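You operate a simulated robot arm through the tools that you are given. There is no shell and no other tool. Be economical: measure what you need, move in short steps, check, and stop when the job is done.

The job below is to be done with a simulated robot arm. You get a single attempt, and the scene is never put back.

JOB
Set the relief to blow at 1.2 bar, then vent.
Fine: set dial to 1.5 bar, test valve to FILL, turn the relief dial by the pressure screen, hands clear of the silencer; set dial back to 0.5 bar.

It is judged by the outcome, as a careful person would: the job done as asked, and still so three seconds after it is handed in. It fails if anything else is knocked over, pushed out of place, dropped, spilled or broken.

ROBOT AND FRAMES
A 6-joint arm with a two-finger parallel gripper, fixed in place. Base frame: the origin is at the foot of the arm, x ahead of it, y to its left, z up; the work surface is at about z = 0. Lengths are in m, angles in degrees, forces in N, time in s.
With the tool pointing down near the work surface it reaches from about 0.14 to 0.58 m from the base axis. Its first joint turns from -66.0 to 66.0 degrees. Payload 2.1 kg.
Tool frame: the origin (TCP) lies between the finger pads and is the grasp point; the fingertips stand 0.03 m ahead of it; z points along the fingers, y is the line along which they close. Largest opening 0.094 m; finger width 0.028, thickness 0.01; the body of the gripper, 0.05 by 0.096 m, starts 0.055 m behind the TCP.
Orientation is that of the tool frame in the base frame, as a unit quaternion [w, x, y, z]. With the fingers straight down and closing along the base's y, the tool's x points along the base's -x, its y along +y and its z along -z.

CONTROLS
- The arm moves only by the tool apply_moves. Its argument "targets" is a list of rows, each an object of numbers (a shift or turn left out is 0, a gripper value left out holds the last): "fingers": the finger opening in m, from 0 to 0.094; "dx", "dy", "dz": the shift along the tool's x, y, z in units of 400 mm (1.0 is 400 mm); "rx", "ry", "rz": the turn, a rotation vector about the tool's x, y, z in units of 45 degrees (1.0 is 45 degrees). In form: [{"fingers": .., "dx": .., "dy": .., "dz": .., "rx": .., "ry": .., "rz": ..}, ...]. A call has 1 to 20 rows; each row is the pose to reach, as a shift and turn from the pose commanded when the call began, along the tool's axes at that moment. A call with a number of a shift or a turn outside -1 to 1 is refused whole. A row lasts 0.2 s, in which the tool goes at most 0.05 m and 8.6 degrees; a call with a longer step from one row to the next is refused whole, and so is a gripper value outside its range. A pose out of reach is approached as far as the arm can. The call stops where the force on the tool passes 40 N (or 10 N more than at its start, if that is more) or the arm is blocked; 0.2 s more then pass. The fingers move at their own pace (about 0.072 m/s each) and stop on an object; they squeeze with about 39 N. The grip force told is the motor's: it shows also when the fingers shut on nothing. Time passes only in rows, and 0.2 s behind the last, so rows that repeat a pose let the fingers close. The reply holds the time, the measured pose of the TCP, the force on the tool along the base axes, the opening and the grip force, in the units named above and with some noise, and new pictures: "pictures" is both (left out), scene, wrist or none.
- Cameras (640 x 400 px; columns grow to the right, rows downward): "scene" is fixed at [0.0146, -0.3554, 0.5064]; the picture's right is [0.96, -0.27, 0.00], its down [-0.14, -0.49, -0.86] and it looks along [0.23, 0.83, -0.50] (base axes); focal length 285 px, centre (320, 200). "wrist" rides on the gripper at [-0.037, 0, -0.058] in the tool frame; the picture's right is [0.00, -1.00, 0.00], its down [0.97, 0.00, -0.24] and it looks along [0.24, 0.00, 0.97] (tool axes); focal length 218 px, centre (320, 200).
- locate(camera, pixels): for up to 12 pixels [column, row] of the newest picture of that camera ("zoom" is the newest enlarged one), the place [x, y, z] in the base frame of the surface seen there, good to about 0.002 m, but the place of the scene camera against the robot may be out by one fixed shift of up to 0.025 m in any direction. It takes no simulated time.
- zoom(camera, box): a new picture of the part [left, top, right, bottom] of that camera's present view, enlarged. It takes no simulated time.
- sign_off(): hands the job in; it is judged then, once.

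Work in short steps. Measure before you move; look again where a grasp or a placing could have gone wrong, and mend it. You have 80 turns and 120 pictures in all, those below and enlarged ones among them. Open the gripper and draw the arm clear of the work before you hand the job in, unless the task says otherwise; then end with one line.

The tools are called after "Request:" by a JSON object that holds its "name" and its "arguments". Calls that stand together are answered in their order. apply_moves: Moves the arm, as the interface text tells. Its arguments: {"type":"object","properties":{"targets":{"type":"array"},"pictures":{"type":"string","enum":["both","scene","wrist","none"]}},"required":["targets"]} The other tools are called the same way: locate (camera, pixels) gives the place of the surface under pixels of a picture; zoom (camera, box) takes an enlarged picture of a part of a camera's view; sign_off () hands the job in.

At the start:

```text
time_s: 0.0
tool_pos: [0.3232, -0.0071, 0.37]
orientation: [0.0, -0.002, 1.0, 0.0]
force: [0.3, -0.1, 0.2]
gripper_width: 0.0943
finger_force: 0.1
```

scene: 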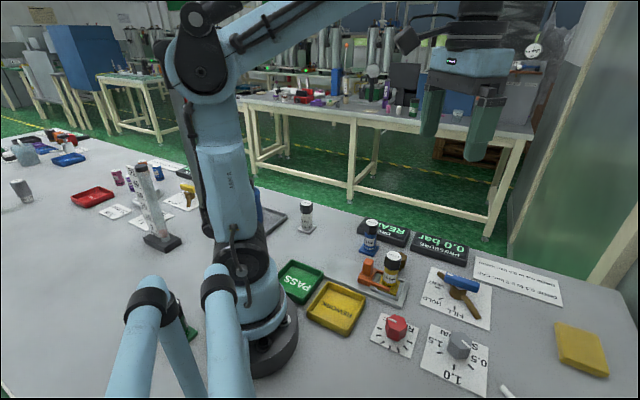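
wrist: 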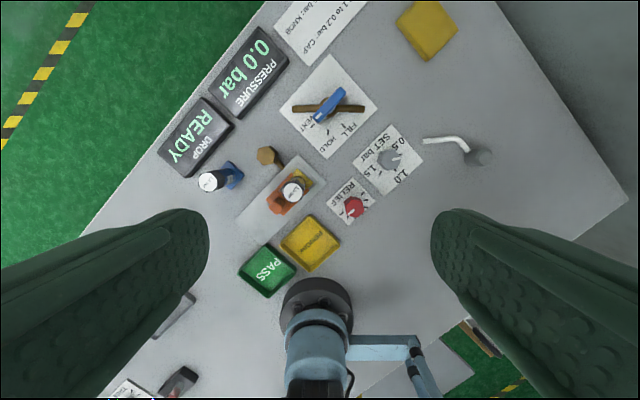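

The wrist view shows the test panel: blue test valve (330,103), grey SET dial (388,160), red RELIEF dial (353,207), screens at the left. I zoom in to read them.

Request:
{"name": "zoom", "arguments": {"camera": "wrist", "box": [220, 50, 500, 225]}}

Request:
{"name": "zoom", "arguments": {"camera": "scene", "box": [340, 200, 640, 400]}}

Request:
{"name": "locate", "arguments": {"camera": "wrist", "pixels": [[388, 160], [353, 207], [330, 103], [358, 108], [300, 106], [292, 192], [268, 156], [375, 205], [425, 141], [480, 155], [250, 75], [300, 225]]}}

```text
2.29 times, centred on (360, 138) of wrist
```

zoom: 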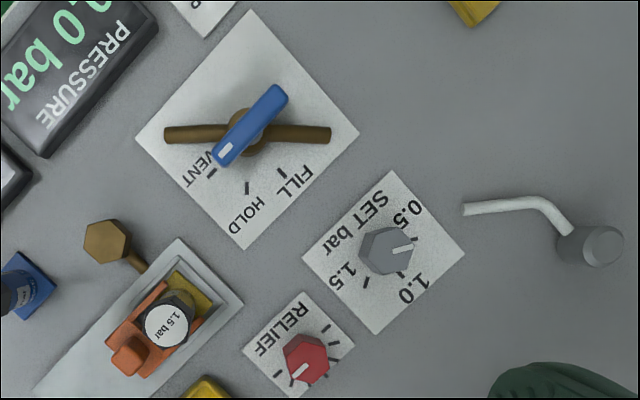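

```text
2.00 times, centred on (490, 300) of scene
```

zoom: 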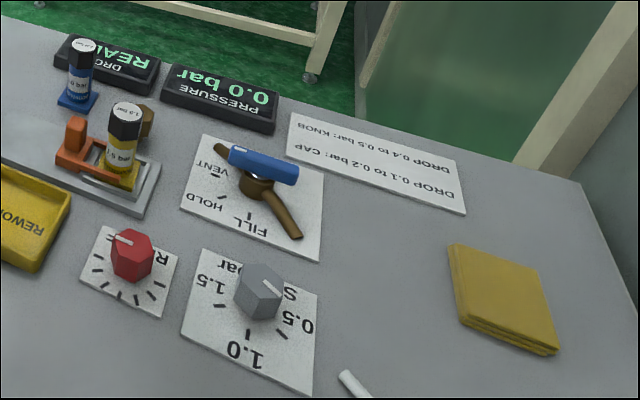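

```text
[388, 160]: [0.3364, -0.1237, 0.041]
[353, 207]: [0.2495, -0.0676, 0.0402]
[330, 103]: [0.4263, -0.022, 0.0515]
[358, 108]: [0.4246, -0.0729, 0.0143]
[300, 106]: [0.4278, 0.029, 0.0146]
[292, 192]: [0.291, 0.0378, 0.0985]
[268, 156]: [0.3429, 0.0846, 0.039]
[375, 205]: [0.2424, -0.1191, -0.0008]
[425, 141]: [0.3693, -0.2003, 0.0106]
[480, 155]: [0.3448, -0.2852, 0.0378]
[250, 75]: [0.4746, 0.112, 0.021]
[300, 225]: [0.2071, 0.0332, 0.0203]
```

The SET and RELIEF pointers need a closer reading, so I enlarge both dials and the valve.

Request:
{"name": "zoom", "arguments": {"camera": "wrist", "box": [325, 120, 435, 230]}}

Request:
{"name": "zoom", "arguments": {"camera": "wrist", "box": [225, 60, 385, 160]}}

Request:
{"name": "zoom", "arguments": {"camera": "scene", "box": [350, 210, 450, 310]}}

```text
3.64 times, centred on (380, 175) of wrist
```

zoom: 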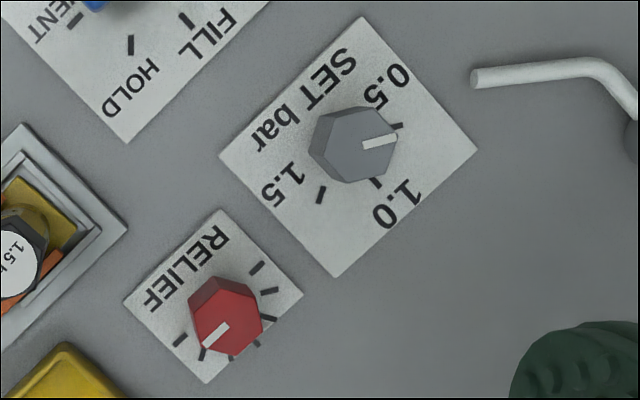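

```text
4.00 times, centred on (305, 110) of wrist
```

zoom: 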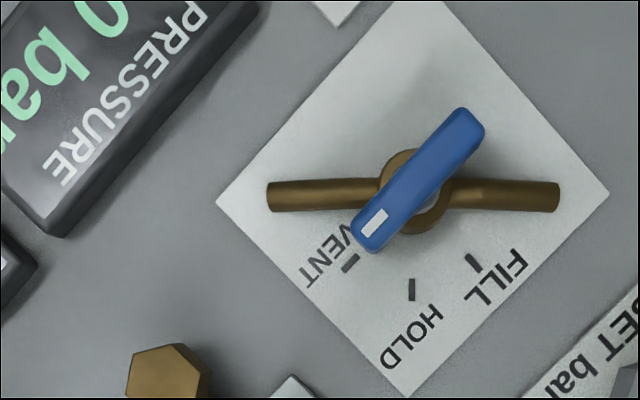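

```text
4.00 times, centred on (400, 260) of scene
```

zoom: 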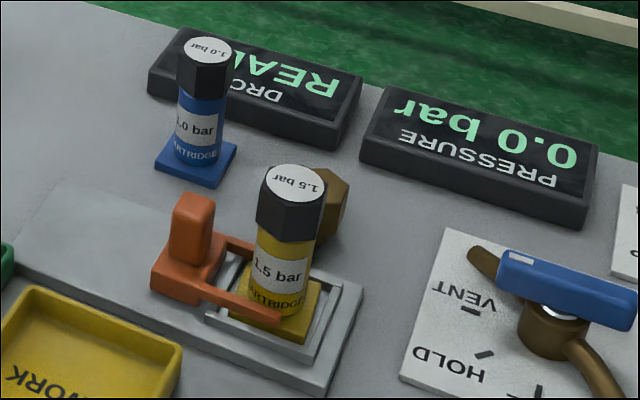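

I locate the tick marks to get the dial centres and angles.

Request:
{"name": "locate", "arguments": {"camera": "wrist", "pixels": [[389.1, 154.6], [383.5, 170.5], [368.2, 173.7], [312.5, 125.7], [328, 132.5], [343.5, 125.5], [329, 97.5], [318.7, 115.7], [342, 91.5]]}}

Request:
{"name": "zoom", "arguments": {"camera": "wrist", "box": [365, 135, 413, 180]}}

Request:
{"name": "zoom", "arguments": {"camera": "wrist", "box": [332, 175, 382, 225]}}

```text
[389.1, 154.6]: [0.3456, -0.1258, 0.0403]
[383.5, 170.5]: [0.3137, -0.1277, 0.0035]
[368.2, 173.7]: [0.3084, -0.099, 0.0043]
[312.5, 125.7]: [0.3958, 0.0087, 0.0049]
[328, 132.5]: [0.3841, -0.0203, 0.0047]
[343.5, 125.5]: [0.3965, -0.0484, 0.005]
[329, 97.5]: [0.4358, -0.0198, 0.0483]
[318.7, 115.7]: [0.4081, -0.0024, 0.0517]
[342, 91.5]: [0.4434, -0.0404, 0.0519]
```

```text
8.89 times, centred on (389, 158) of wrist
```

zoom: 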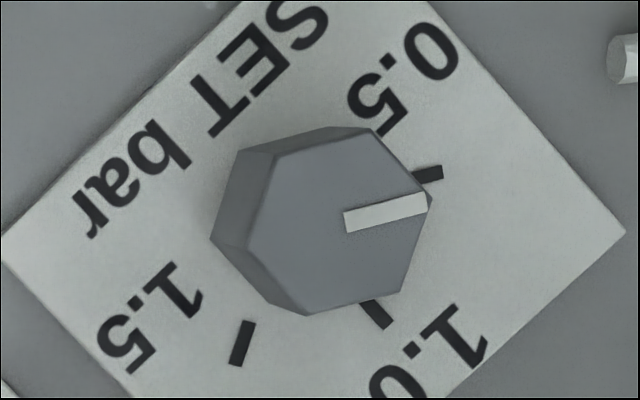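

```text
8.00 times, centred on (357, 200) of wrist
```

zoom: 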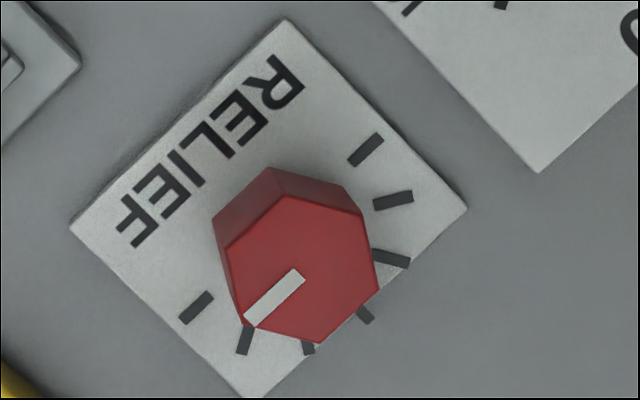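

SET points at its 0.5 tick (image angle about 13°), 1.0 and 1.5 follow clockwise in 60° steps; RELIEF is at its clockwise end, the valve at VENT. I go above the SET dial with the fingers turned -43° to face its flats and look closer.

Request:
{"name": "apply_moves", "arguments": {"targets": [{"fingers": 0.07, "dx": -0.005, "dy": -0.05, "dz": 0.06, "rz": -0.16}, {"dx": -0.011, "dy": -0.1, "dz": 0.12, "rz": -0.32}, {"dx": -0.016, "dy": -0.15, "dz": 0.18, "rz": -0.48}, {"dx": -0.022, "dy": -0.2, "dz": 0.24, "rz": -0.64}, {"dx": -0.028, "dy": -0.25, "dz": 0.3, "rz": -0.8}, {"dx": -0.0325, "dy": -0.305, "dz": 0.375, "rz": -0.956}]}}

```text
time_s: 1.4
tool_pos: [0.3369, -0.1286, 0.2201]
orientation: [0.0, -0.367, 0.93, 0.0]
force: [0.3, 0.9, -0.1]
gripper_width: 0.07
finger_force: 0.1
```

scene: 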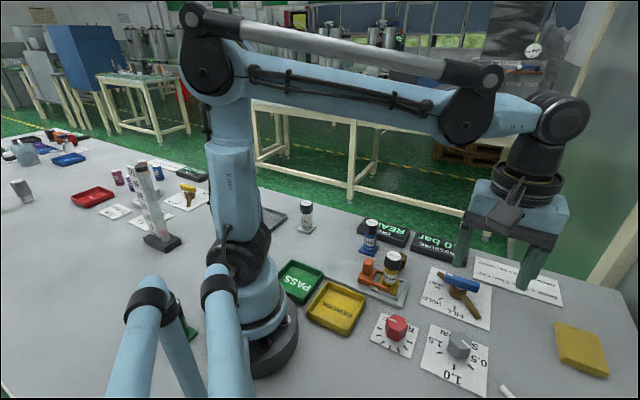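
wrist: 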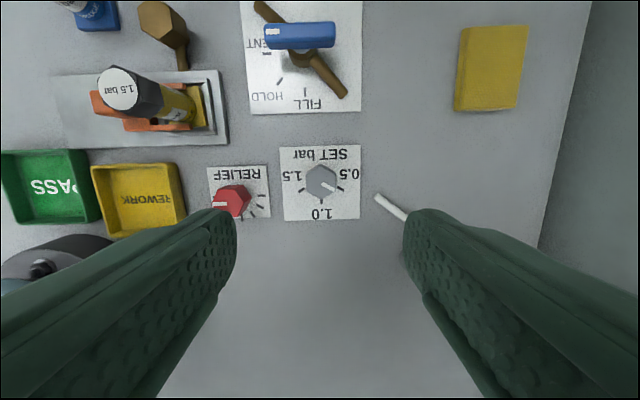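

The view is now square with the panel: SET knob at (321,181), RELIEF at (231,199), valve at (300,36). I zoom in and locate.

Request:
{"name": "zoom", "arguments": {"camera": "wrist", "box": [200, 130, 440, 230]}}

Request:
{"name": "locate", "arguments": {"camera": "wrist", "pixels": [[321, 181], [314, 176], [232, 198], [285, 36], [315, 36], [300, 36], [378, 197], [400, 213], [300, 57], [270, 25], [327, 45], [320, 60]]}}

```text
2.67 times, centred on (320, 180) of wrist
```

zoom: 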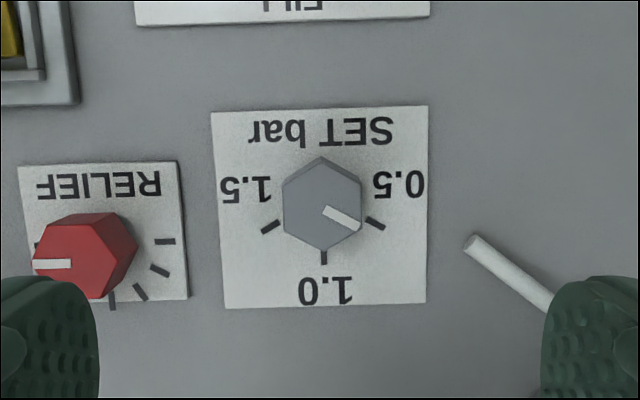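

```text
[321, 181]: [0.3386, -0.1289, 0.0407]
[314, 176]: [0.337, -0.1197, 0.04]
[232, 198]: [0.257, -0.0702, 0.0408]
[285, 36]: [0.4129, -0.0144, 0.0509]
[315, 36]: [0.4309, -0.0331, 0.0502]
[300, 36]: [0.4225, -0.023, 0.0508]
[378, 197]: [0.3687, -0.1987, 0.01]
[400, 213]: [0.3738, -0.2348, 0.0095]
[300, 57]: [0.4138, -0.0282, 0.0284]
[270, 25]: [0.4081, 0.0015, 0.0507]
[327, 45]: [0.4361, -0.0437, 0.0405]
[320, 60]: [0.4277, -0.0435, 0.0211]
```

The knob's flats face the fingers, centre (0.338,-0.129), top z 0.041. I go straight down to TCP z 0.043 and close.

Request:
{"name": "apply_moves", "arguments": {"targets": [{"dz": 0.1}, {"dz": 0.2}, {"dz": 0.3}, {"dz": 0.38}, {"dz": 0.44}, {"dz": 0.44}, {"fingers": 0.03, "dz": 0.44}, {"dz": 0.44}, {"dz": 0.44}]}}

```text
time_s: 3.4
tool_pos: [0.3359, -0.1291, 0.0462]
orientation: [0.001, -0.366, 0.931, -0.001]
force: [-2.4, -7.6, 39.3]
gripper_width: 0.0338
finger_force: 21.4
```

scene: 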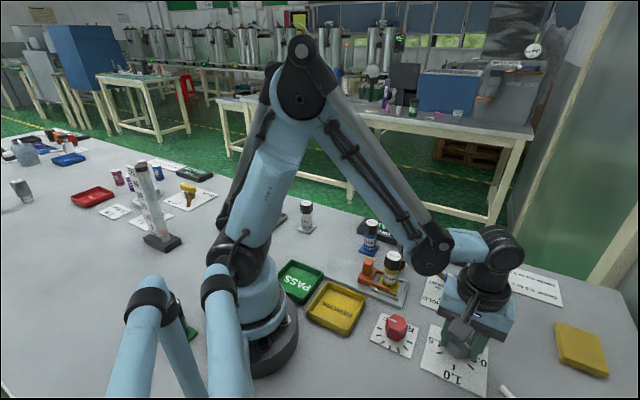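
wrist: 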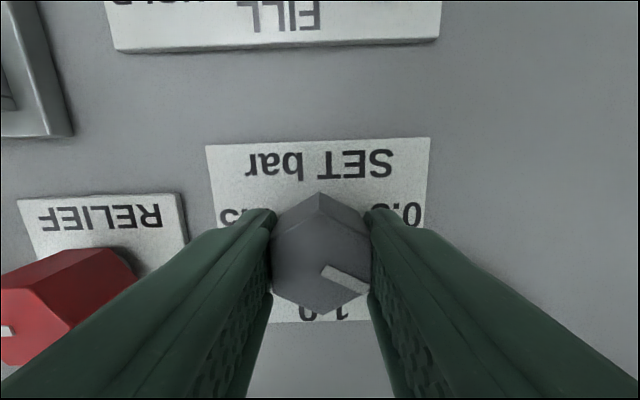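

The grip is on the flats (opening 0.034) but 39 N push upward, so the tips bear on something below; I relieve by raising a few mm.

Request:
{"name": "apply_moves", "arguments": {"targets": [{"fingers": 0.045, "dz": 0}, {"fingers": 0.045, "dz": -0.012}, {"dz": -0.015}, {"fingers": 0.03, "dz": -0.015}, {"dz": -0.015}], "pictures": "none"}}

```text
time_s: 4.6
tool_pos: [0.3353, -0.1299, 0.0511]
orientation: [0.001, -0.367, 0.93, -0.001]
force: [3.9, -7.6, -1.2]
gripper_width: 0.0344
finger_force: 4.3
```

Vertical force is gone. I turn the dial clockwise by 45° as a first portion.

Request:
{"name": "apply_moves", "arguments": {"targets": [{"fingers": 0.03}, {"rz": 0.17}, {"rz": 0.34}, {"rz": 0.51}, {"rz": 0.68}, {"rz": 0.84}, {"rz": 1.0}], "pictures": "wrist"}}

```text
time_s: 6.2
tool_pos: [0.3363, -0.1283, 0.0512]
orientation: [0.0, 0.018, 1.0, 0.0]
force: [3.6, -13.0, 2.5]
gripper_width: 0.0373
finger_force: 6.1
```

wrist: 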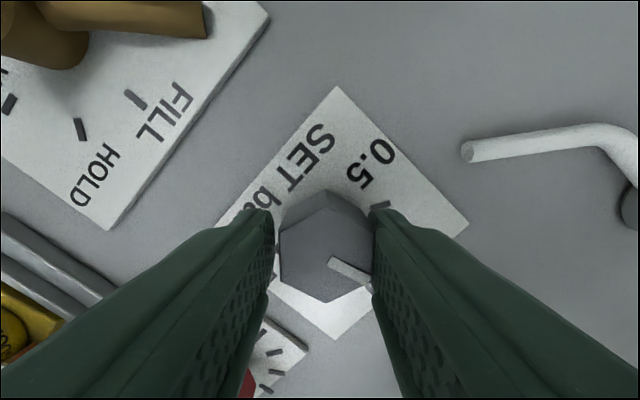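

The knob follows (pointer still at about -30° in the gripper's view) but the fingers are spread a little; I squeeze fully and turn another 45°.

Request:
{"name": "apply_moves", "arguments": {"targets": [{"fingers": 0.0}, {"fingers": 0}, {"rz": 0.17}, {"rz": 0.34}, {"rz": 0.51}, {"rz": 0.68}, {"rz": 0.84}, {"rz": 1.0}], "pictures": "wrist"}}

Request:
{"name": "apply_moves", "arguments": {"targets": [{"rz": 0.17}, {"rz": 0.34}, {"rz": 0.51}, {"rz": 0.667}, {"rz": 0.667}], "pictures": "wrist"}}

```text
time_s: 7.2
tool_pos: [0.3358, -0.1312, 0.0516]
orientation: [0.0, 0.141, 0.99, -0.004]
force: [-1.6, -1.9, 4.5]
gripper_width: 0.0326
finger_force: 44.9
stopped in row 5: the force on the tool passed its limit (the readings are from after the stop); the commanded pose is now the measured one
```

wrist: 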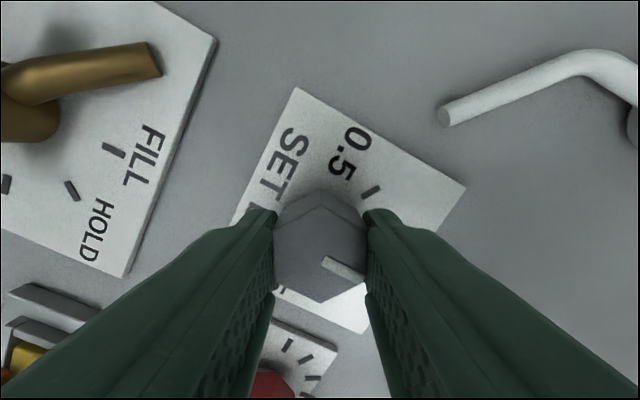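

```text
time_s: 8.4
tool_pos: [0.3355, -0.1295, 0.0512]
orientation: [0.001, 0.393, 0.919, -0.005]
force: [-0.8, -6.5, 11.1]
gripper_width: 0.0328
finger_force: 45.3
```

wrist: 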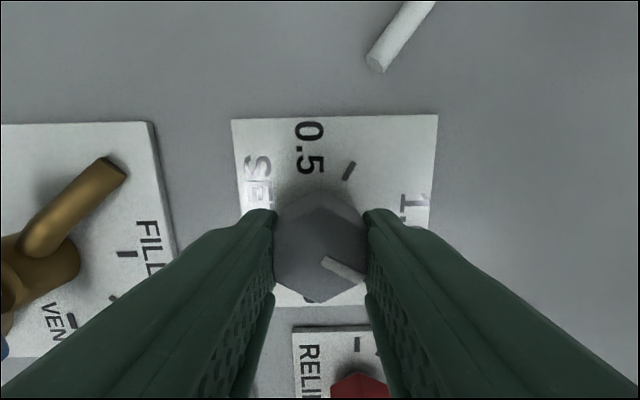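

The tool now stands at +46.3° (89° turned); 30.6° remains to the 1.5 tick.

Request:
{"name": "apply_moves", "arguments": {"targets": [{"rz": 0.15}, {"rz": 0.3}, {"rz": 0.45}, {"rz": 0.58}, {"rz": 0.69}, {"rz": 0.69}], "pictures": "wrist"}}

```text
time_s: 9.8
tool_pos: [0.3361, -0.1308, 0.0505]
orientation: [0.003, 0.624, 0.781, -0.005]
force: [0.1, -10.5, -4.6]
gripper_width: 0.0329
finger_force: 45.1
```

wrist: 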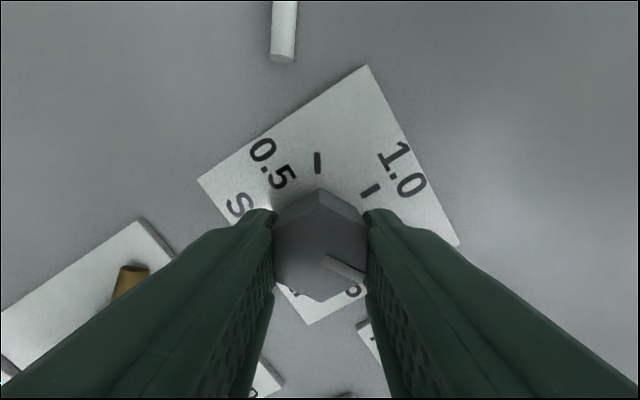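

The tool stands at 77°, as planned. I open, lift and look at the dial.

Request:
{"name": "apply_moves", "arguments": {"targets": [{"fingers": 0.06}, {"fingers": 0.06}, {"dz": -0.1}, {"dz": -0.2, "rz": -0.15}, {"dz": -0.3, "rz": -0.3}, {"dz": -0.4, "rz": -0.48}, {"dz": -0.4, "rz": -0.667}], "pictures": "wrist"}}

Request:
{"name": "zoom", "arguments": {"camera": "wrist", "box": [240, 120, 400, 220]}}

```text
time_s: 11.4
tool_pos: [0.336, -0.1279, 0.2117]
orientation: [0.003, 0.399, 0.917, -0.005]
force: [0.4, 0.1, 0.0]
gripper_width: 0.06
finger_force: 0.1
```

wrist: 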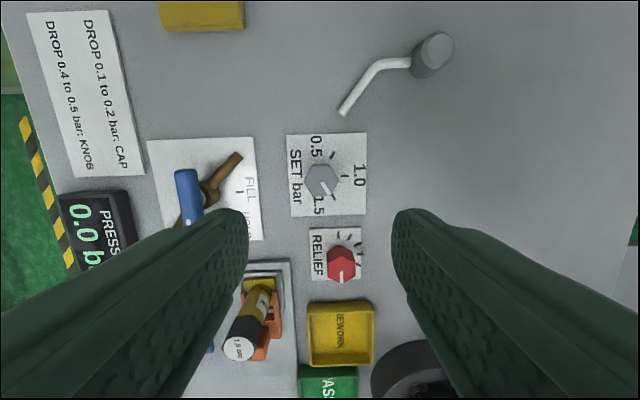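

```text
4.00 times, centred on (320, 170) of wrist
```

zoom: 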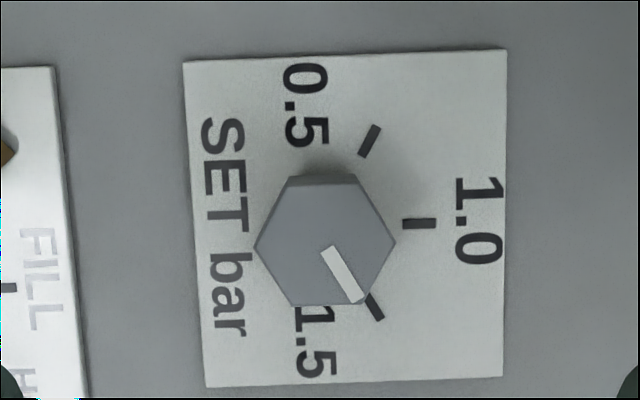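

SET pointer sits right on the 1.5 tick. Next I move above the valve lever (centre about 0.424,-0.021) with the fingers already across it, down to z 0.13, and look at its height.

Request:
{"name": "apply_moves", "arguments": {"targets": [{"dx": 0.011, "dy": 0.085}, {"dx": 0.022, "dy": 0.17}, {"dx": 0.033, "dy": 0.26}, {"dx": 0.0455, "dy": 0.343}, {"dx": 0.0455, "dy": 0.343, "dz": 0.1}, {"dx": 0.0455, "dy": 0.343, "dz": 0.2}]}}

Request:
{"name": "locate", "arguments": {"camera": "wrist", "pixels": [[320, 160], [320, 180], [320, 200], [320, 220], [320, 240], [310, 200], [330, 200], [320, 140], [340, 200], [300, 200]]}}

```text
time_s: 12.8
tool_pos: [0.424, -0.0227, 0.1293]
orientation: [0.002, 0.401, 0.916, -0.004]
force: [0.0, -0.4, 0.1]
gripper_width: 0.0604
finger_force: 0.0
```

scene: 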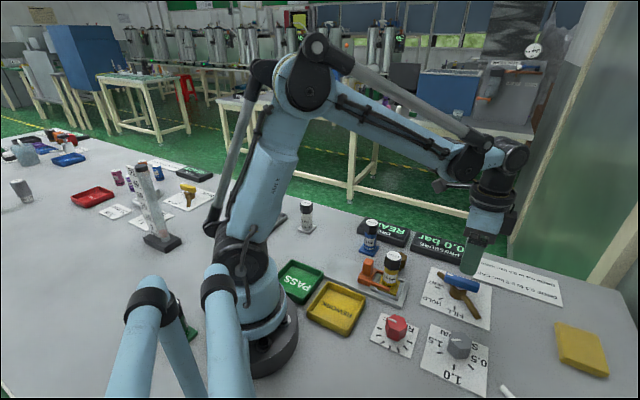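
wrist: 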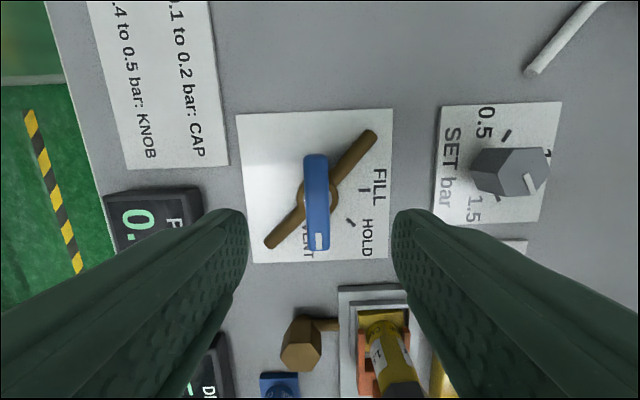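

```text
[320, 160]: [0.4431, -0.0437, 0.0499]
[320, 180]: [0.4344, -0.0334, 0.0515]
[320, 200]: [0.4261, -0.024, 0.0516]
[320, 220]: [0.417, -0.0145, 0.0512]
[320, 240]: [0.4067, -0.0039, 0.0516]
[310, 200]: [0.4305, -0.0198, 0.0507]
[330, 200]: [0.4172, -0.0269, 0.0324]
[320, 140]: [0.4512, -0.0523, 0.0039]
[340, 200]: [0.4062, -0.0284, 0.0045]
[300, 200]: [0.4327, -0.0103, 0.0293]
```

The lever top is z 0.0515, hub top about 0.032. I lower to TCP z 0.068 (tips at 0.038) and close on the lever.

Request:
{"name": "apply_moves", "arguments": {"targets": [{"dy": 0.004, "dz": 0.07}, {"dy": 0.004, "dz": 0.13}, {"dy": 0.004, "dz": 0.153}, {"fingers": 0.0, "dy": 0.004, "dz": 0.153}, {"dy": 0.004, "dz": 0.153}, {"dy": 0.004, "dz": 0.153}], "pictures": "wrist"}}

```text
time_s: 14.2
tool_pos: [0.4268, -0.0214, 0.069]
orientation: [0.002, 0.398, 0.917, -0.003]
force: [11.1, 5.4, -10.8]
gripper_width: 0.0162
finger_force: 45.3
```

wrist: 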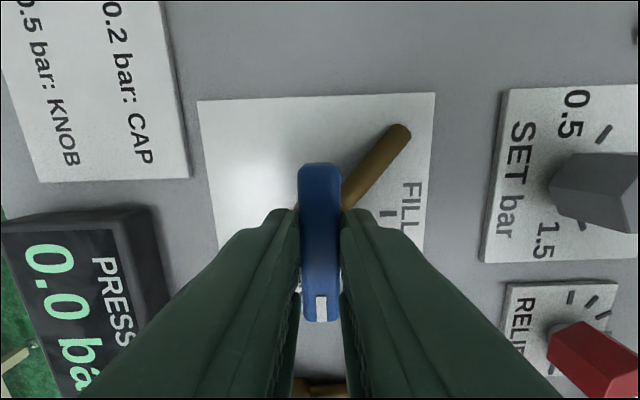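

The lever is gripped (opening 0.016). I turn it counter-clockwise 45° toward HOLD first, easing the side load.

Request:
{"name": "apply_moves", "arguments": {"targets": [{"dx": -0.003, "dy": 0.004}, {"dx": -0.003, "dy": 0.004, "rz": -0.17}, {"dx": -0.003, "dy": 0.004, "rz": -0.34}, {"dx": -0.003, "dy": 0.004, "rz": -0.51}, {"dx": -0.003, "dy": 0.004, "rz": -0.68}, {"dx": -0.003, "dy": 0.004, "rz": -0.84}, {"dx": -0.003, "dy": 0.004, "rz": -1.0}], "pictures": "wrist"}}

```text
time_s: 15.8
tool_pos: [0.4272, -0.0202, 0.0697]
orientation: [-0.001, 0.018, 1.0, -0.002]
force: [-18.0, 21.0, 2.9]
gripper_width: 0.0156
finger_force: 45.2
```

wrist: 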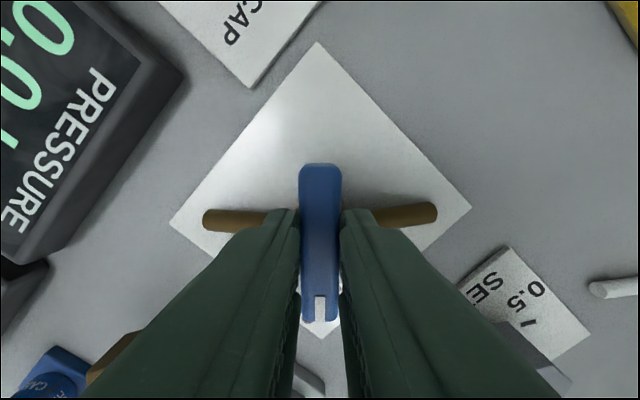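

Side load is 18/21 N, so I shift the command by 2 mm with it and turn the remaining 45° to FILL.

Request:
{"name": "apply_moves", "arguments": {"targets": [{"dx": 0.005, "dy": 0.005}, {"dx": 0.005, "dy": 0.005, "rz": -0.17}, {"dx": 0.005, "dy": 0.005, "rz": -0.34}, {"dx": 0.005, "dy": 0.005, "rz": -0.51}, {"dx": 0.005, "dy": 0.005, "rz": -0.68}, {"dx": 0.005, "dy": 0.005, "rz": -0.84}, {"dx": 0.005, "dy": 0.005, "rz": -0.98}], "pictures": "wrist"}}

```text
time_s: 17.4
tool_pos: [0.4256, -0.0188, 0.0691]
orientation: [-0.001, -0.358, 0.934, -0.003]
force: [8.4, 15.6, 14.0]
gripper_width: 0.016
finger_force: 45.6
```

wrist: 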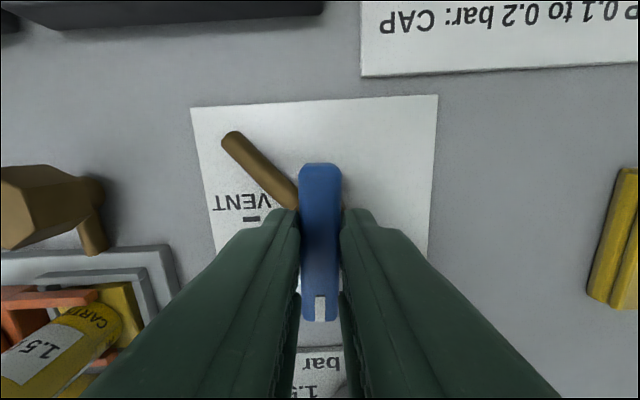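

The tool stands at -42°, lever at FILL. I release, lift and read the screen.

Request:
{"name": "apply_moves", "arguments": {"targets": [{"fingers": 0.06}, {"fingers": 0.06}, {"dz": -0.1}, {"dz": -0.2}, {"dz": -0.3}, {"dz": -0.4}]}}

Request:
{"name": "zoom", "arguments": {"camera": "scene", "box": [380, 210, 540, 310]}}

```text
time_s: 18.8
tool_pos: [0.4282, -0.0195, 0.2308]
orientation: [-0.002, -0.357, 0.934, -0.005]
force: [-0.3, -0.5, -0.1]
gripper_width: 0.0602
finger_force: 0.2
```

scene: 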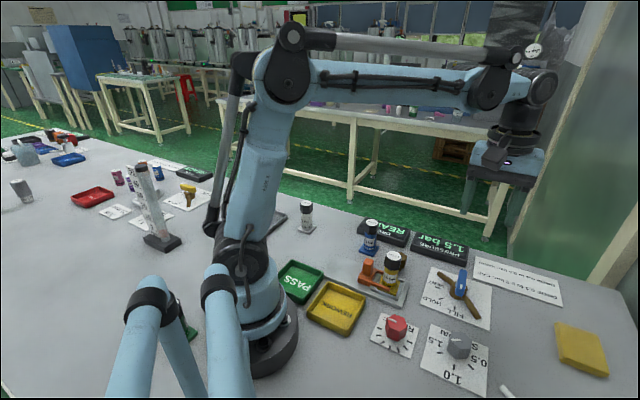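
wrist: 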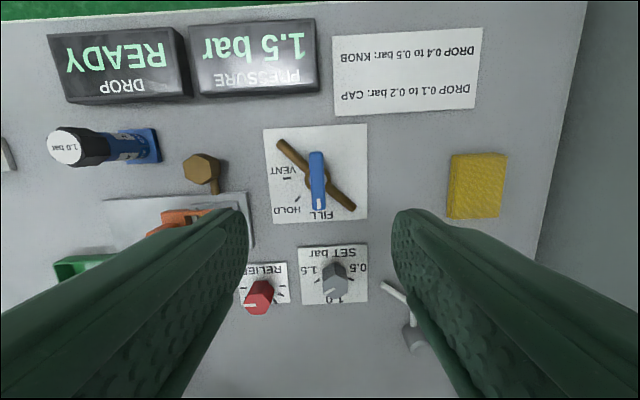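

```text
4.00 times, centred on (460, 260) of scene
```

zoom: 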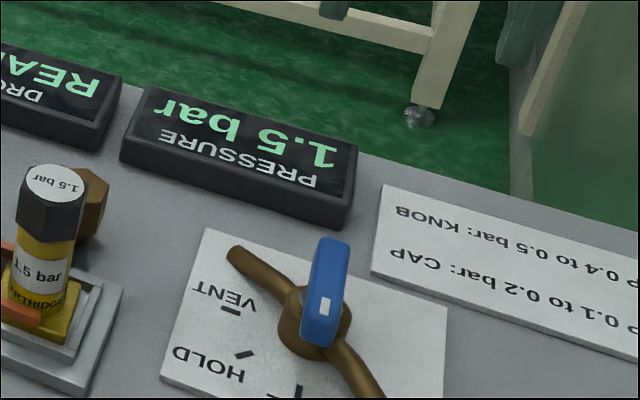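

Pressure reads 1.5 bar with the lever on FILL. I go to the RELIEF dial, staying high, turning toward +47° so the fingers match its flats.

Request:
{"name": "apply_moves", "arguments": {"targets": [{"dx": 0.07, "dy": 0.034, "rz": 0.17}, {"dx": 0.14, "dy": 0.068, "rz": 0.34}, {"dx": 0.21, "dy": 0.102, "rz": 0.51}, {"dx": 0.28, "dy": 0.136, "rz": 0.68}, {"dx": 0.35, "dy": 0.17, "rz": 0.84}, {"dx": 0.415, "dy": 0.204, "rz": 1.0}], "pictures": "none"}}

Request:
{"name": "apply_moves", "arguments": {"targets": [{"rz": 0.17}, {"dz": 0.04, "rz": 0.34}, {"dz": 0.07, "rz": 0.51}, {"dz": 0.1, "rz": 0.68}, {"dz": 0.13, "rz": 0.84}, {"dz": 0.15, "rz": 0.98}]}}

Request:
{"name": "locate", "arguments": {"camera": "wrist", "pixels": [[310, 190], [320, 190], [330, 190], [320, 180], [320, 200], [320, 210]]}}

Request:
{"name": "zoom", "arguments": {"camera": "wrist", "box": [240, 140, 400, 240]}}

```text
time_s: 20.2
tool_pos: [0.2473, -0.0705, 0.229]
orientation: [-0.001, 0.029, 1.0, -0.004]
force: [-0.8, 0.1, 0.7]
gripper_width: 0.0599
finger_force: 0.1
```

```text
time_s: 21.6
tool_pos: [0.2473, -0.0705, 0.1696]
orientation: [0.002, 0.401, 0.916, -0.004]
force: [0.1, -0.4, 0.2]
gripper_width: 0.0601
finger_force: 0.0
```

scene: 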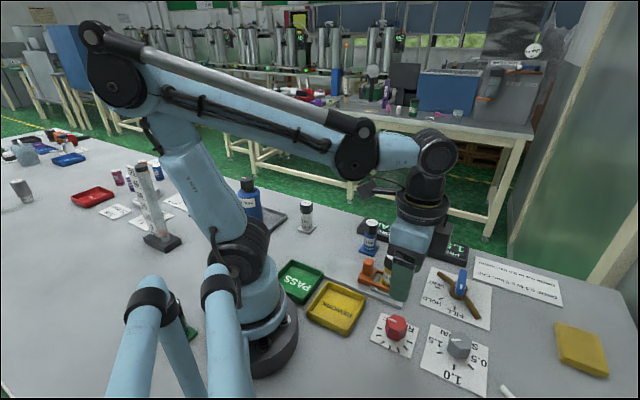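
wrist: 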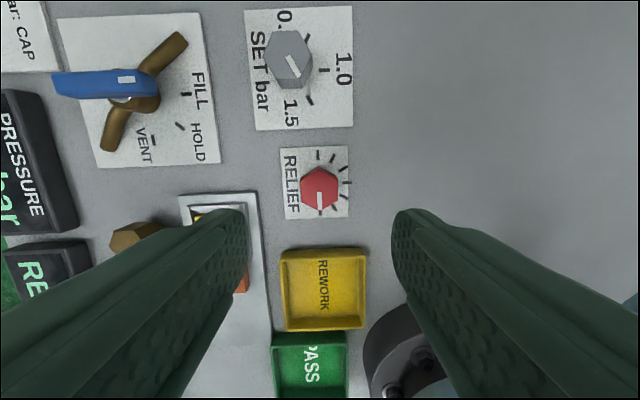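

```text
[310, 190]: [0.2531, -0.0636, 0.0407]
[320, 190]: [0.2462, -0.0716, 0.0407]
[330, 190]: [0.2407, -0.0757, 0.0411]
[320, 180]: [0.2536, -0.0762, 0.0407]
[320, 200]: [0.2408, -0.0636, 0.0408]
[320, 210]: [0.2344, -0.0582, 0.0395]
```

```text
4.00 times, centred on (320, 190) of wrist
```

zoom: 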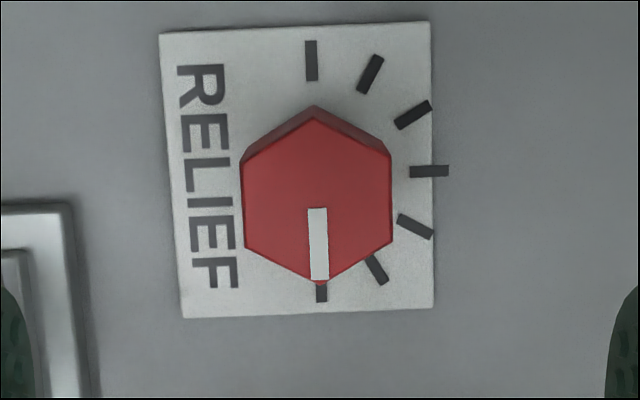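

Knob centre is about (0.245,-0.069), flats face the fingers, pointer on the last clockwise tick. I go down and grip it.

Request:
{"name": "apply_moves", "arguments": {"targets": [{"dx": 0.007, "dy": -0.002, "dz": 0.1}, {"dx": 0.007, "dy": -0.002, "dz": 0.2}, {"dx": 0.007, "dy": -0.002, "dz": 0.27}, {"dx": 0.007, "dy": -0.002, "dz": 0.295}, {"fingers": 0, "dx": 0.007, "dy": -0.002, "dz": 0.295}, {"dx": 0.007, "dy": -0.002, "dz": 0.295}, {"dx": 0.007, "dy": -0.002, "dz": 0.295}]}}

Request:
{"name": "zoom", "arguments": {"camera": "scene", "box": [380, 210, 540, 310]}}

```text
time_s: 23.2
tool_pos: [0.246, -0.0688, 0.0532]
orientation: [0.003, 0.399, 0.917, -0.003]
force: [9.1, 6.1, -26.8]
gripper_width: 0.0331
finger_force: 44.9
```

scene: 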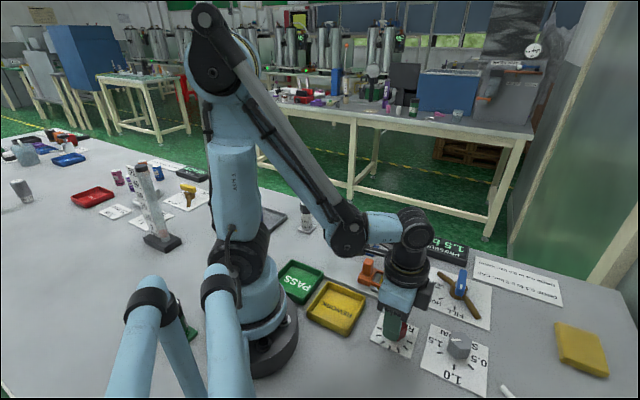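
wrist: 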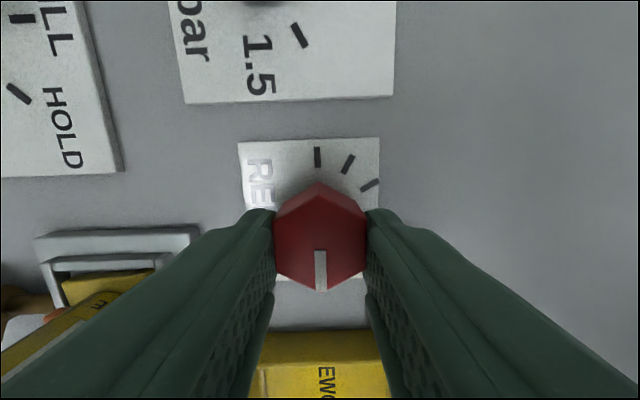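

```text
4.00 times, centred on (460, 260) of scene
```

zoom: 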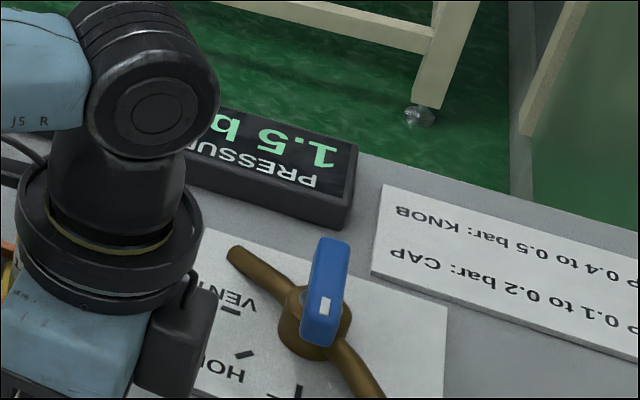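

The screen stays readable (1.5) from the scene camera. I turn counter-clockwise 25° and read it.

Request:
{"name": "apply_moves", "arguments": {"targets": [{"dz": 0.003}, {"dz": 0.003, "rz": -0.14}, {"dz": 0.003, "rz": -0.28}, {"dz": 0.003, "rz": -0.42}, {"dz": 0.003, "rz": -0.556}, {"dz": 0.003, "rz": -0.556}, {"dz": 0.003, "rz": -0.556}], "pictures": "wrist"}}

Request:
{"name": "zoom", "arguments": {"camera": "scene", "box": [380, 210, 540, 310]}}

```text
time_s: 24.8
tool_pos: [0.2456, -0.0698, 0.0504]
orientation: [0.001, 0.192, 0.981, -0.005]
force: [4.7, -9.1, 29.8]
gripper_width: 0.0328
finger_force: 44.2
```

wrist: 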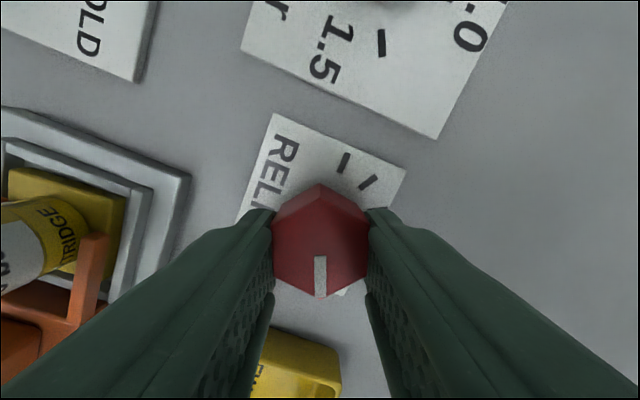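

```text
4.00 times, centred on (460, 260) of scene
```

zoom: 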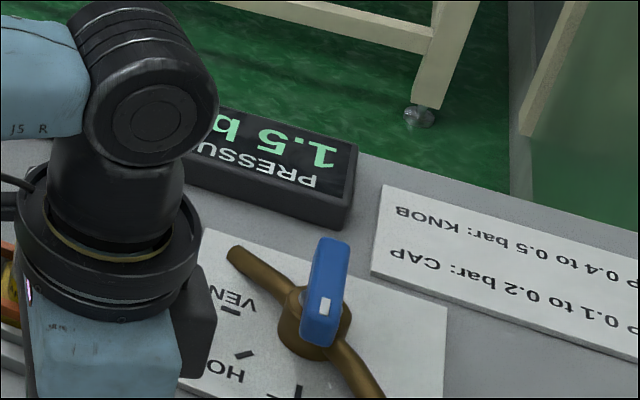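

Still 1.5 bar at 25° turned (tool 22°). Another 15°.

Request:
{"name": "apply_moves", "arguments": {"targets": [{"dz": -0.002, "rz": -0.12}, {"dz": -0.002, "rz": -0.24}, {"dz": -0.002, "rz": -0.333}, {"dz": -0.002, "rz": -0.333}, {"dz": -0.002, "rz": -0.333}], "pictures": "none"}}

Request:
{"name": "zoom", "arguments": {"camera": "scene", "box": [380, 210, 540, 310]}}

```text
time_s: 26.0
tool_pos: [0.2442, -0.07, 0.0519]
orientation: [0.0, 0.063, 0.998, -0.006]
force: [7.7, -22.6, -29.9]
gripper_width: 0.0326
finger_force: 44.9
```

```text
4.00 times, centred on (460, 260) of scene
```

zoom: 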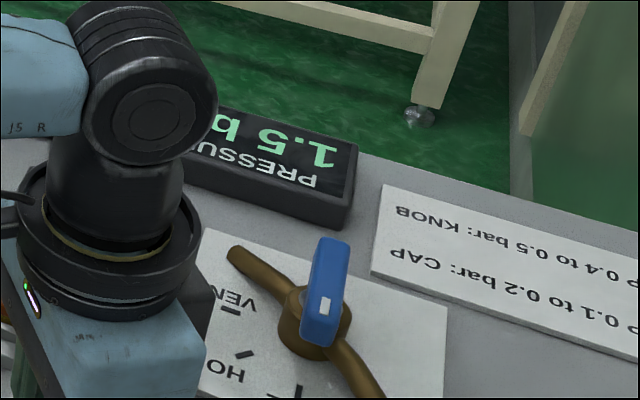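

Still 1.5 at 40°. Another 15°, easing the side load.

Request:
{"name": "apply_moves", "arguments": {"targets": [{"dy": -0.003, "dz": 0.001, "rz": -0.12}, {"dy": -0.003, "dz": 0.001, "rz": -0.24}, {"dy": -0.003, "dz": 0.001, "rz": -0.333}, {"dy": -0.003, "dz": 0.001, "rz": -0.333}, {"dy": -0.003, "dz": 0.001, "rz": -0.333}], "pictures": "none"}}

Request:
{"name": "zoom", "arguments": {"camera": "scene", "box": [380, 210, 540, 310]}}

```text
time_s: 27.2
tool_pos: [0.2441, -0.0703, 0.051]
orientation: [-0.001, -0.068, 0.998, -0.006]
force: [-1.7, -21.1, 31.2]
gripper_width: 0.0328
finger_force: 44.9
```

```text
4.00 times, centred on (460, 260) of scene
```

zoom: 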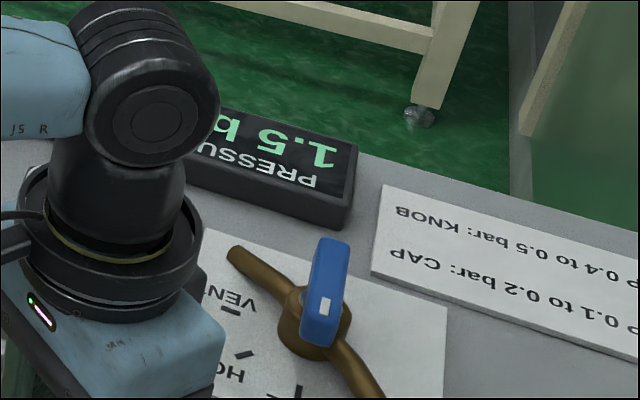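

Still 1.5 at 55° turned (tool -7.8°). Another 15°.

Request:
{"name": "apply_moves", "arguments": {"targets": [{"dy": -0.003, "dz": -0.001, "rz": -0.12}, {"dy": -0.003, "dz": -0.001, "rz": -0.24}, {"dy": -0.003, "dz": -0.001, "rz": -0.333}, {"dy": -0.003, "dz": -0.001, "rz": -0.333}, {"dy": -0.003, "dz": -0.001, "rz": -0.333}], "pictures": "wrist"}}

Request:
{"name": "zoom", "arguments": {"camera": "scene", "box": [380, 210, 540, 310]}}

```text
time_s: 28.4
tool_pos: [0.2443, -0.0711, 0.051]
orientation: [-0.002, -0.198, 0.98, -0.006]
force: [5.9, -25.5, -31.9]
gripper_width: 0.0328
finger_force: 44.7
```

wrist: 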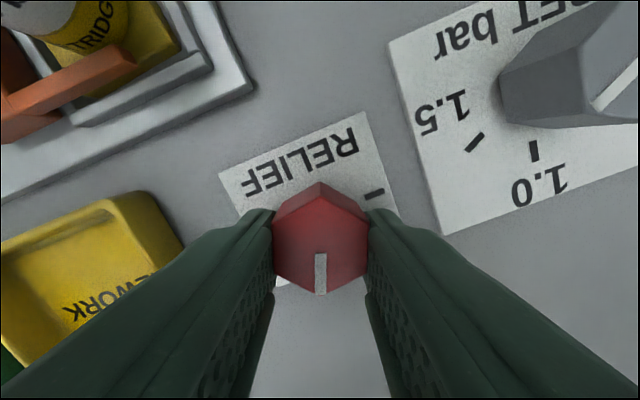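

```text
4.00 times, centred on (460, 260) of scene
```

zoom: 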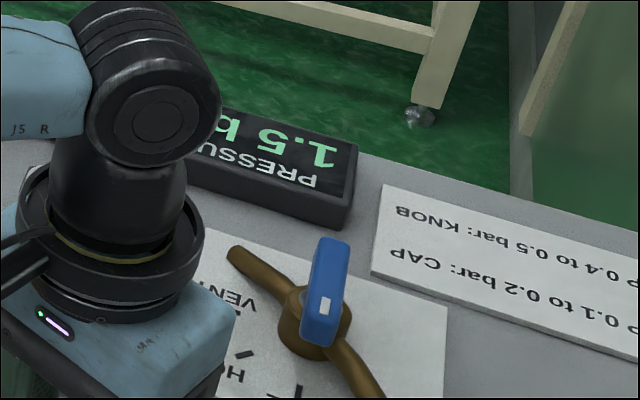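

Still 1.5 at 70°. Another 12°.

Request:
{"name": "apply_moves", "arguments": {"targets": [{"dy": -0.005, "rz": -0.1}, {"dy": -0.005, "rz": -0.2}, {"dy": -0.005, "rz": -0.27}, {"dy": -0.005, "rz": -0.27}, {"dy": -0.005, "rz": -0.27}], "pictures": "none"}}

Request:
{"name": "zoom", "arguments": {"camera": "scene", "box": [380, 210, 540, 310]}}

```text
time_s: 29.6
tool_pos: [0.2447, -0.0726, 0.051]
orientation: [0.0, -0.301, 0.954, -0.003]
force: [-5.9, 9.2, 32.2]
gripper_width: 0.0328
finger_force: 45.3
```

```text
4.00 times, centred on (460, 260) of scene
```

zoom: 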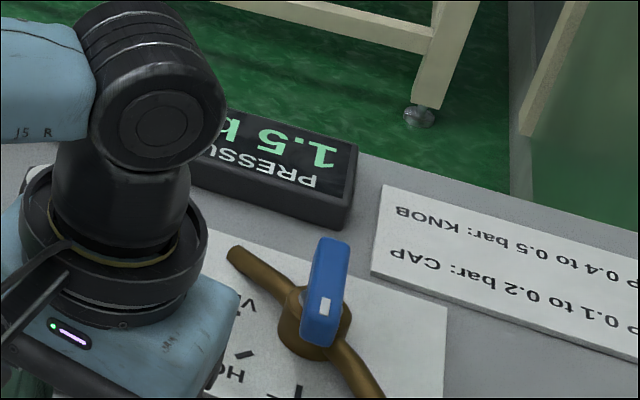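

Still 1.5 at 82°. Another 10°.

Request:
{"name": "apply_moves", "arguments": {"targets": [{"dy": 0.002, "rz": -0.1}, {"dy": 0.002, "rz": -0.22}, {"dy": 0.002, "rz": -0.22}, {"dy": 0.002, "rz": -0.22}], "pictures": "none"}}

Request:
{"name": "zoom", "arguments": {"camera": "scene", "box": [380, 210, 540, 310]}}

```text
time_s: 30.6
tool_pos: [0.2453, -0.0724, 0.0503]
orientation: [0.0, -0.381, 0.924, -0.004]
force: [5.8, -2.1, -12.2]
gripper_width: 0.0327
finger_force: 44.0
```

```text
4.00 times, centred on (460, 260) of scene
```

zoom: 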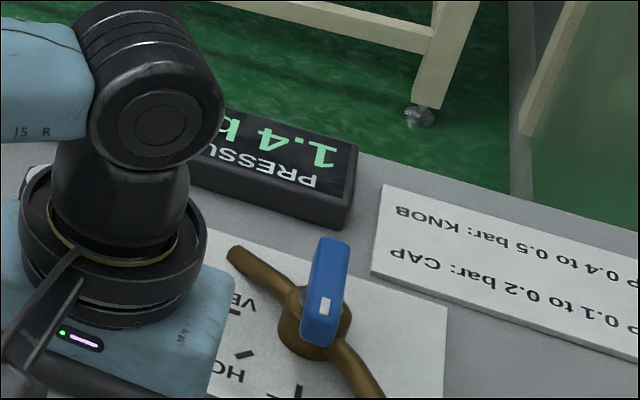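

Pressure drops to 1.4 at 92° turned (tool -44.8°). Now finer, 6° steps.

Request:
{"name": "apply_moves", "arguments": {"targets": [{"rz": -0.07}, {"rz": -0.133}, {"rz": -0.133}, {"rz": -0.133}, {"rz": -0.133}], "pictures": "none"}}

Request:
{"name": "zoom", "arguments": {"camera": "scene", "box": [380, 210, 540, 310]}}

```text
time_s: 31.8
tool_pos: [0.2446, -0.0731, 0.0517]
orientation: [-0.003, -0.429, 0.903, -0.006]
force: [1.7, -9.9, 32.7]
gripper_width: 0.0328
finger_force: 45.2
```

```text
4.00 times, centred on (460, 260) of scene
```

zoom: 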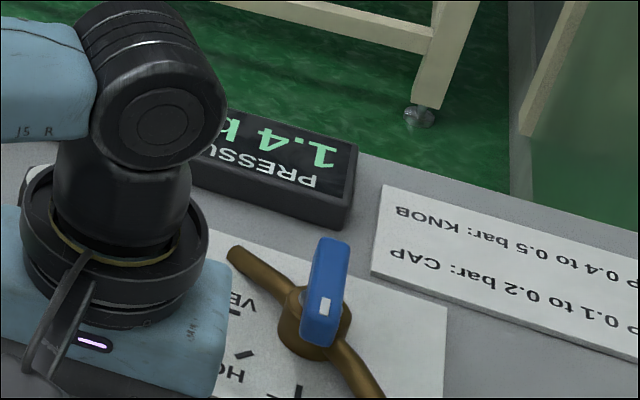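

Still 1.4 at -50.8°. Another 6°.

Request:
{"name": "apply_moves", "arguments": {"targets": [{"rz": -0.07}, {"rz": -0.133}, {"rz": -0.133}, {"rz": -0.133}, {"rz": -0.133}], "pictures": "none"}}

Request:
{"name": "zoom", "arguments": {"camera": "scene", "box": [380, 210, 540, 310]}}

```text
time_s: 33.0
tool_pos: [0.2463, -0.0736, 0.0512]
orientation: [-0.002, -0.475, 0.88, -0.004]
force: [13.6, -11.0, 4.4]
gripper_width: 0.0327
finger_force: 45.2
```

```text
4.00 times, centred on (460, 260) of scene
```

zoom: 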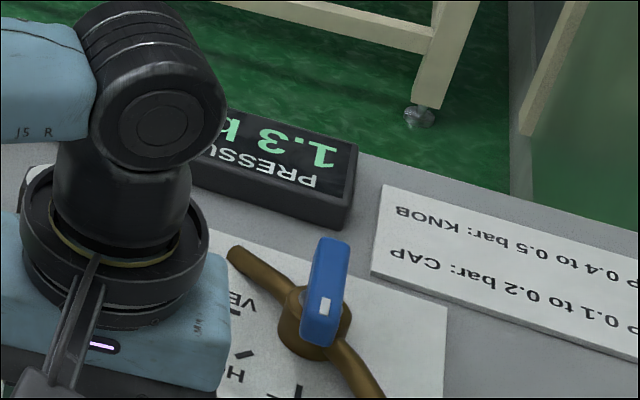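

1.3 at -56.7°. About 12° per 0.1 bar, so I go on in 5° steps.

Request:
{"name": "apply_moves", "arguments": {"targets": [{"rz": -0.06}, {"rz": -0.11}, {"rz": -0.11}, {"rz": -0.11}, {"rz": -0.11}], "pictures": "none"}}

Request:
{"name": "zoom", "arguments": {"camera": "scene", "box": [380, 210, 540, 310]}}

Request:
{"name": "apply_moves", "arguments": {"targets": [{"rz": -0.06}, {"rz": -0.11}, {"rz": -0.11}, {"rz": -0.11}, {"rz": -0.11}], "pictures": "none"}}

Request:
{"name": "zoom", "arguments": {"camera": "scene", "box": [380, 210, 540, 310]}}

```text
time_s: 34.2
tool_pos: [0.2459, -0.0717, 0.0507]
orientation: [-0.002, -0.513, 0.858, -0.006]
force: [19.0, -20.1, -24.3]
gripper_width: 0.0325
finger_force: 44.6
```

```text
4.00 times, centred on (460, 260) of scene
```

zoom: 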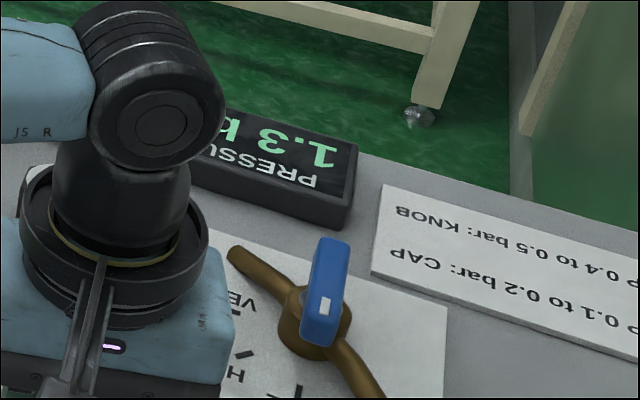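

```text
time_s: 35.4
tool_pos: [0.2456, -0.0723, 0.0502]
orientation: [-0.001, -0.55, 0.835, -0.007]
force: [22.4, -22.9, -27.1]
gripper_width: 0.0325
finger_force: 44.9
```

```text
4.00 times, centred on (460, 260) of scene
```

zoom: 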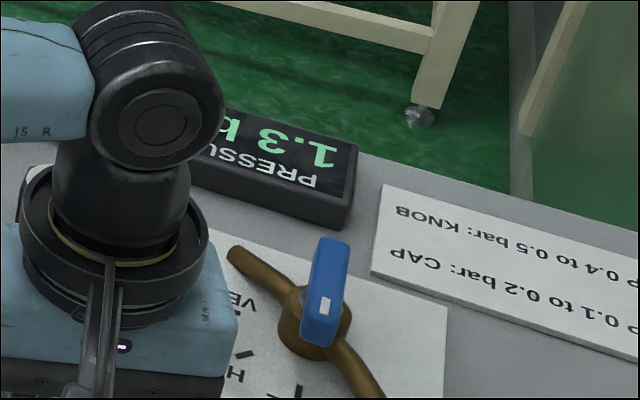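

Still 1.3 at -66.7°; side load is growing, so I shift with it and turn 4° more.

Request:
{"name": "apply_moves", "arguments": {"targets": [{"dy": -0.005, "dz": 0.002}, {"dy": -0.005, "dz": 0.002, "rz": -0.09}, {"dy": -0.005, "dz": 0.002, "rz": -0.09}, {"dy": -0.005, "dz": 0.002, "rz": -0.09}, {"dy": -0.005, "dz": 0.002, "rz": -0.09}], "pictures": "none"}}

Request:
{"name": "zoom", "arguments": {"camera": "scene", "box": [380, 210, 540, 310]}}

```text
time_s: 36.6
tool_pos: [0.2461, -0.0724, 0.0505]
orientation: [-0.003, -0.58, 0.815, -0.001]
force: [-2.7, 2.9, 33.1]
gripper_width: 0.0328
finger_force: 45.0
```

```text
4.00 times, centred on (460, 260) of scene
```

zoom: 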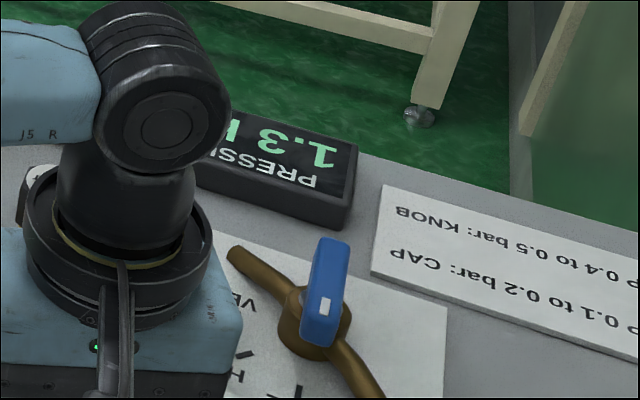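

Still 1.3 at -70.9°. Another 4°.

Request:
{"name": "apply_moves", "arguments": {"targets": [{"dz": -0.002, "rz": -0.09}, {"dz": -0.002, "rz": -0.09}, {"dz": -0.002, "rz": -0.09}, {"dz": -0.002, "rz": -0.09}], "pictures": "none"}}

Request:
{"name": "zoom", "arguments": {"camera": "scene", "box": [380, 210, 540, 310]}}

```text
time_s: 37.6
tool_pos: [0.2473, -0.0734, 0.0512]
orientation: [-0.004, -0.608, 0.794, -0.002]
force: [-6.0, 7.1, -32.6]
gripper_width: 0.0328
finger_force: 45.5
```

```text
4.00 times, centred on (460, 260) of scene
```

zoom: 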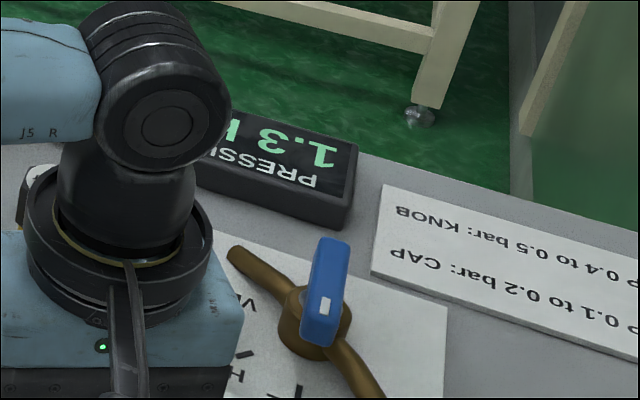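

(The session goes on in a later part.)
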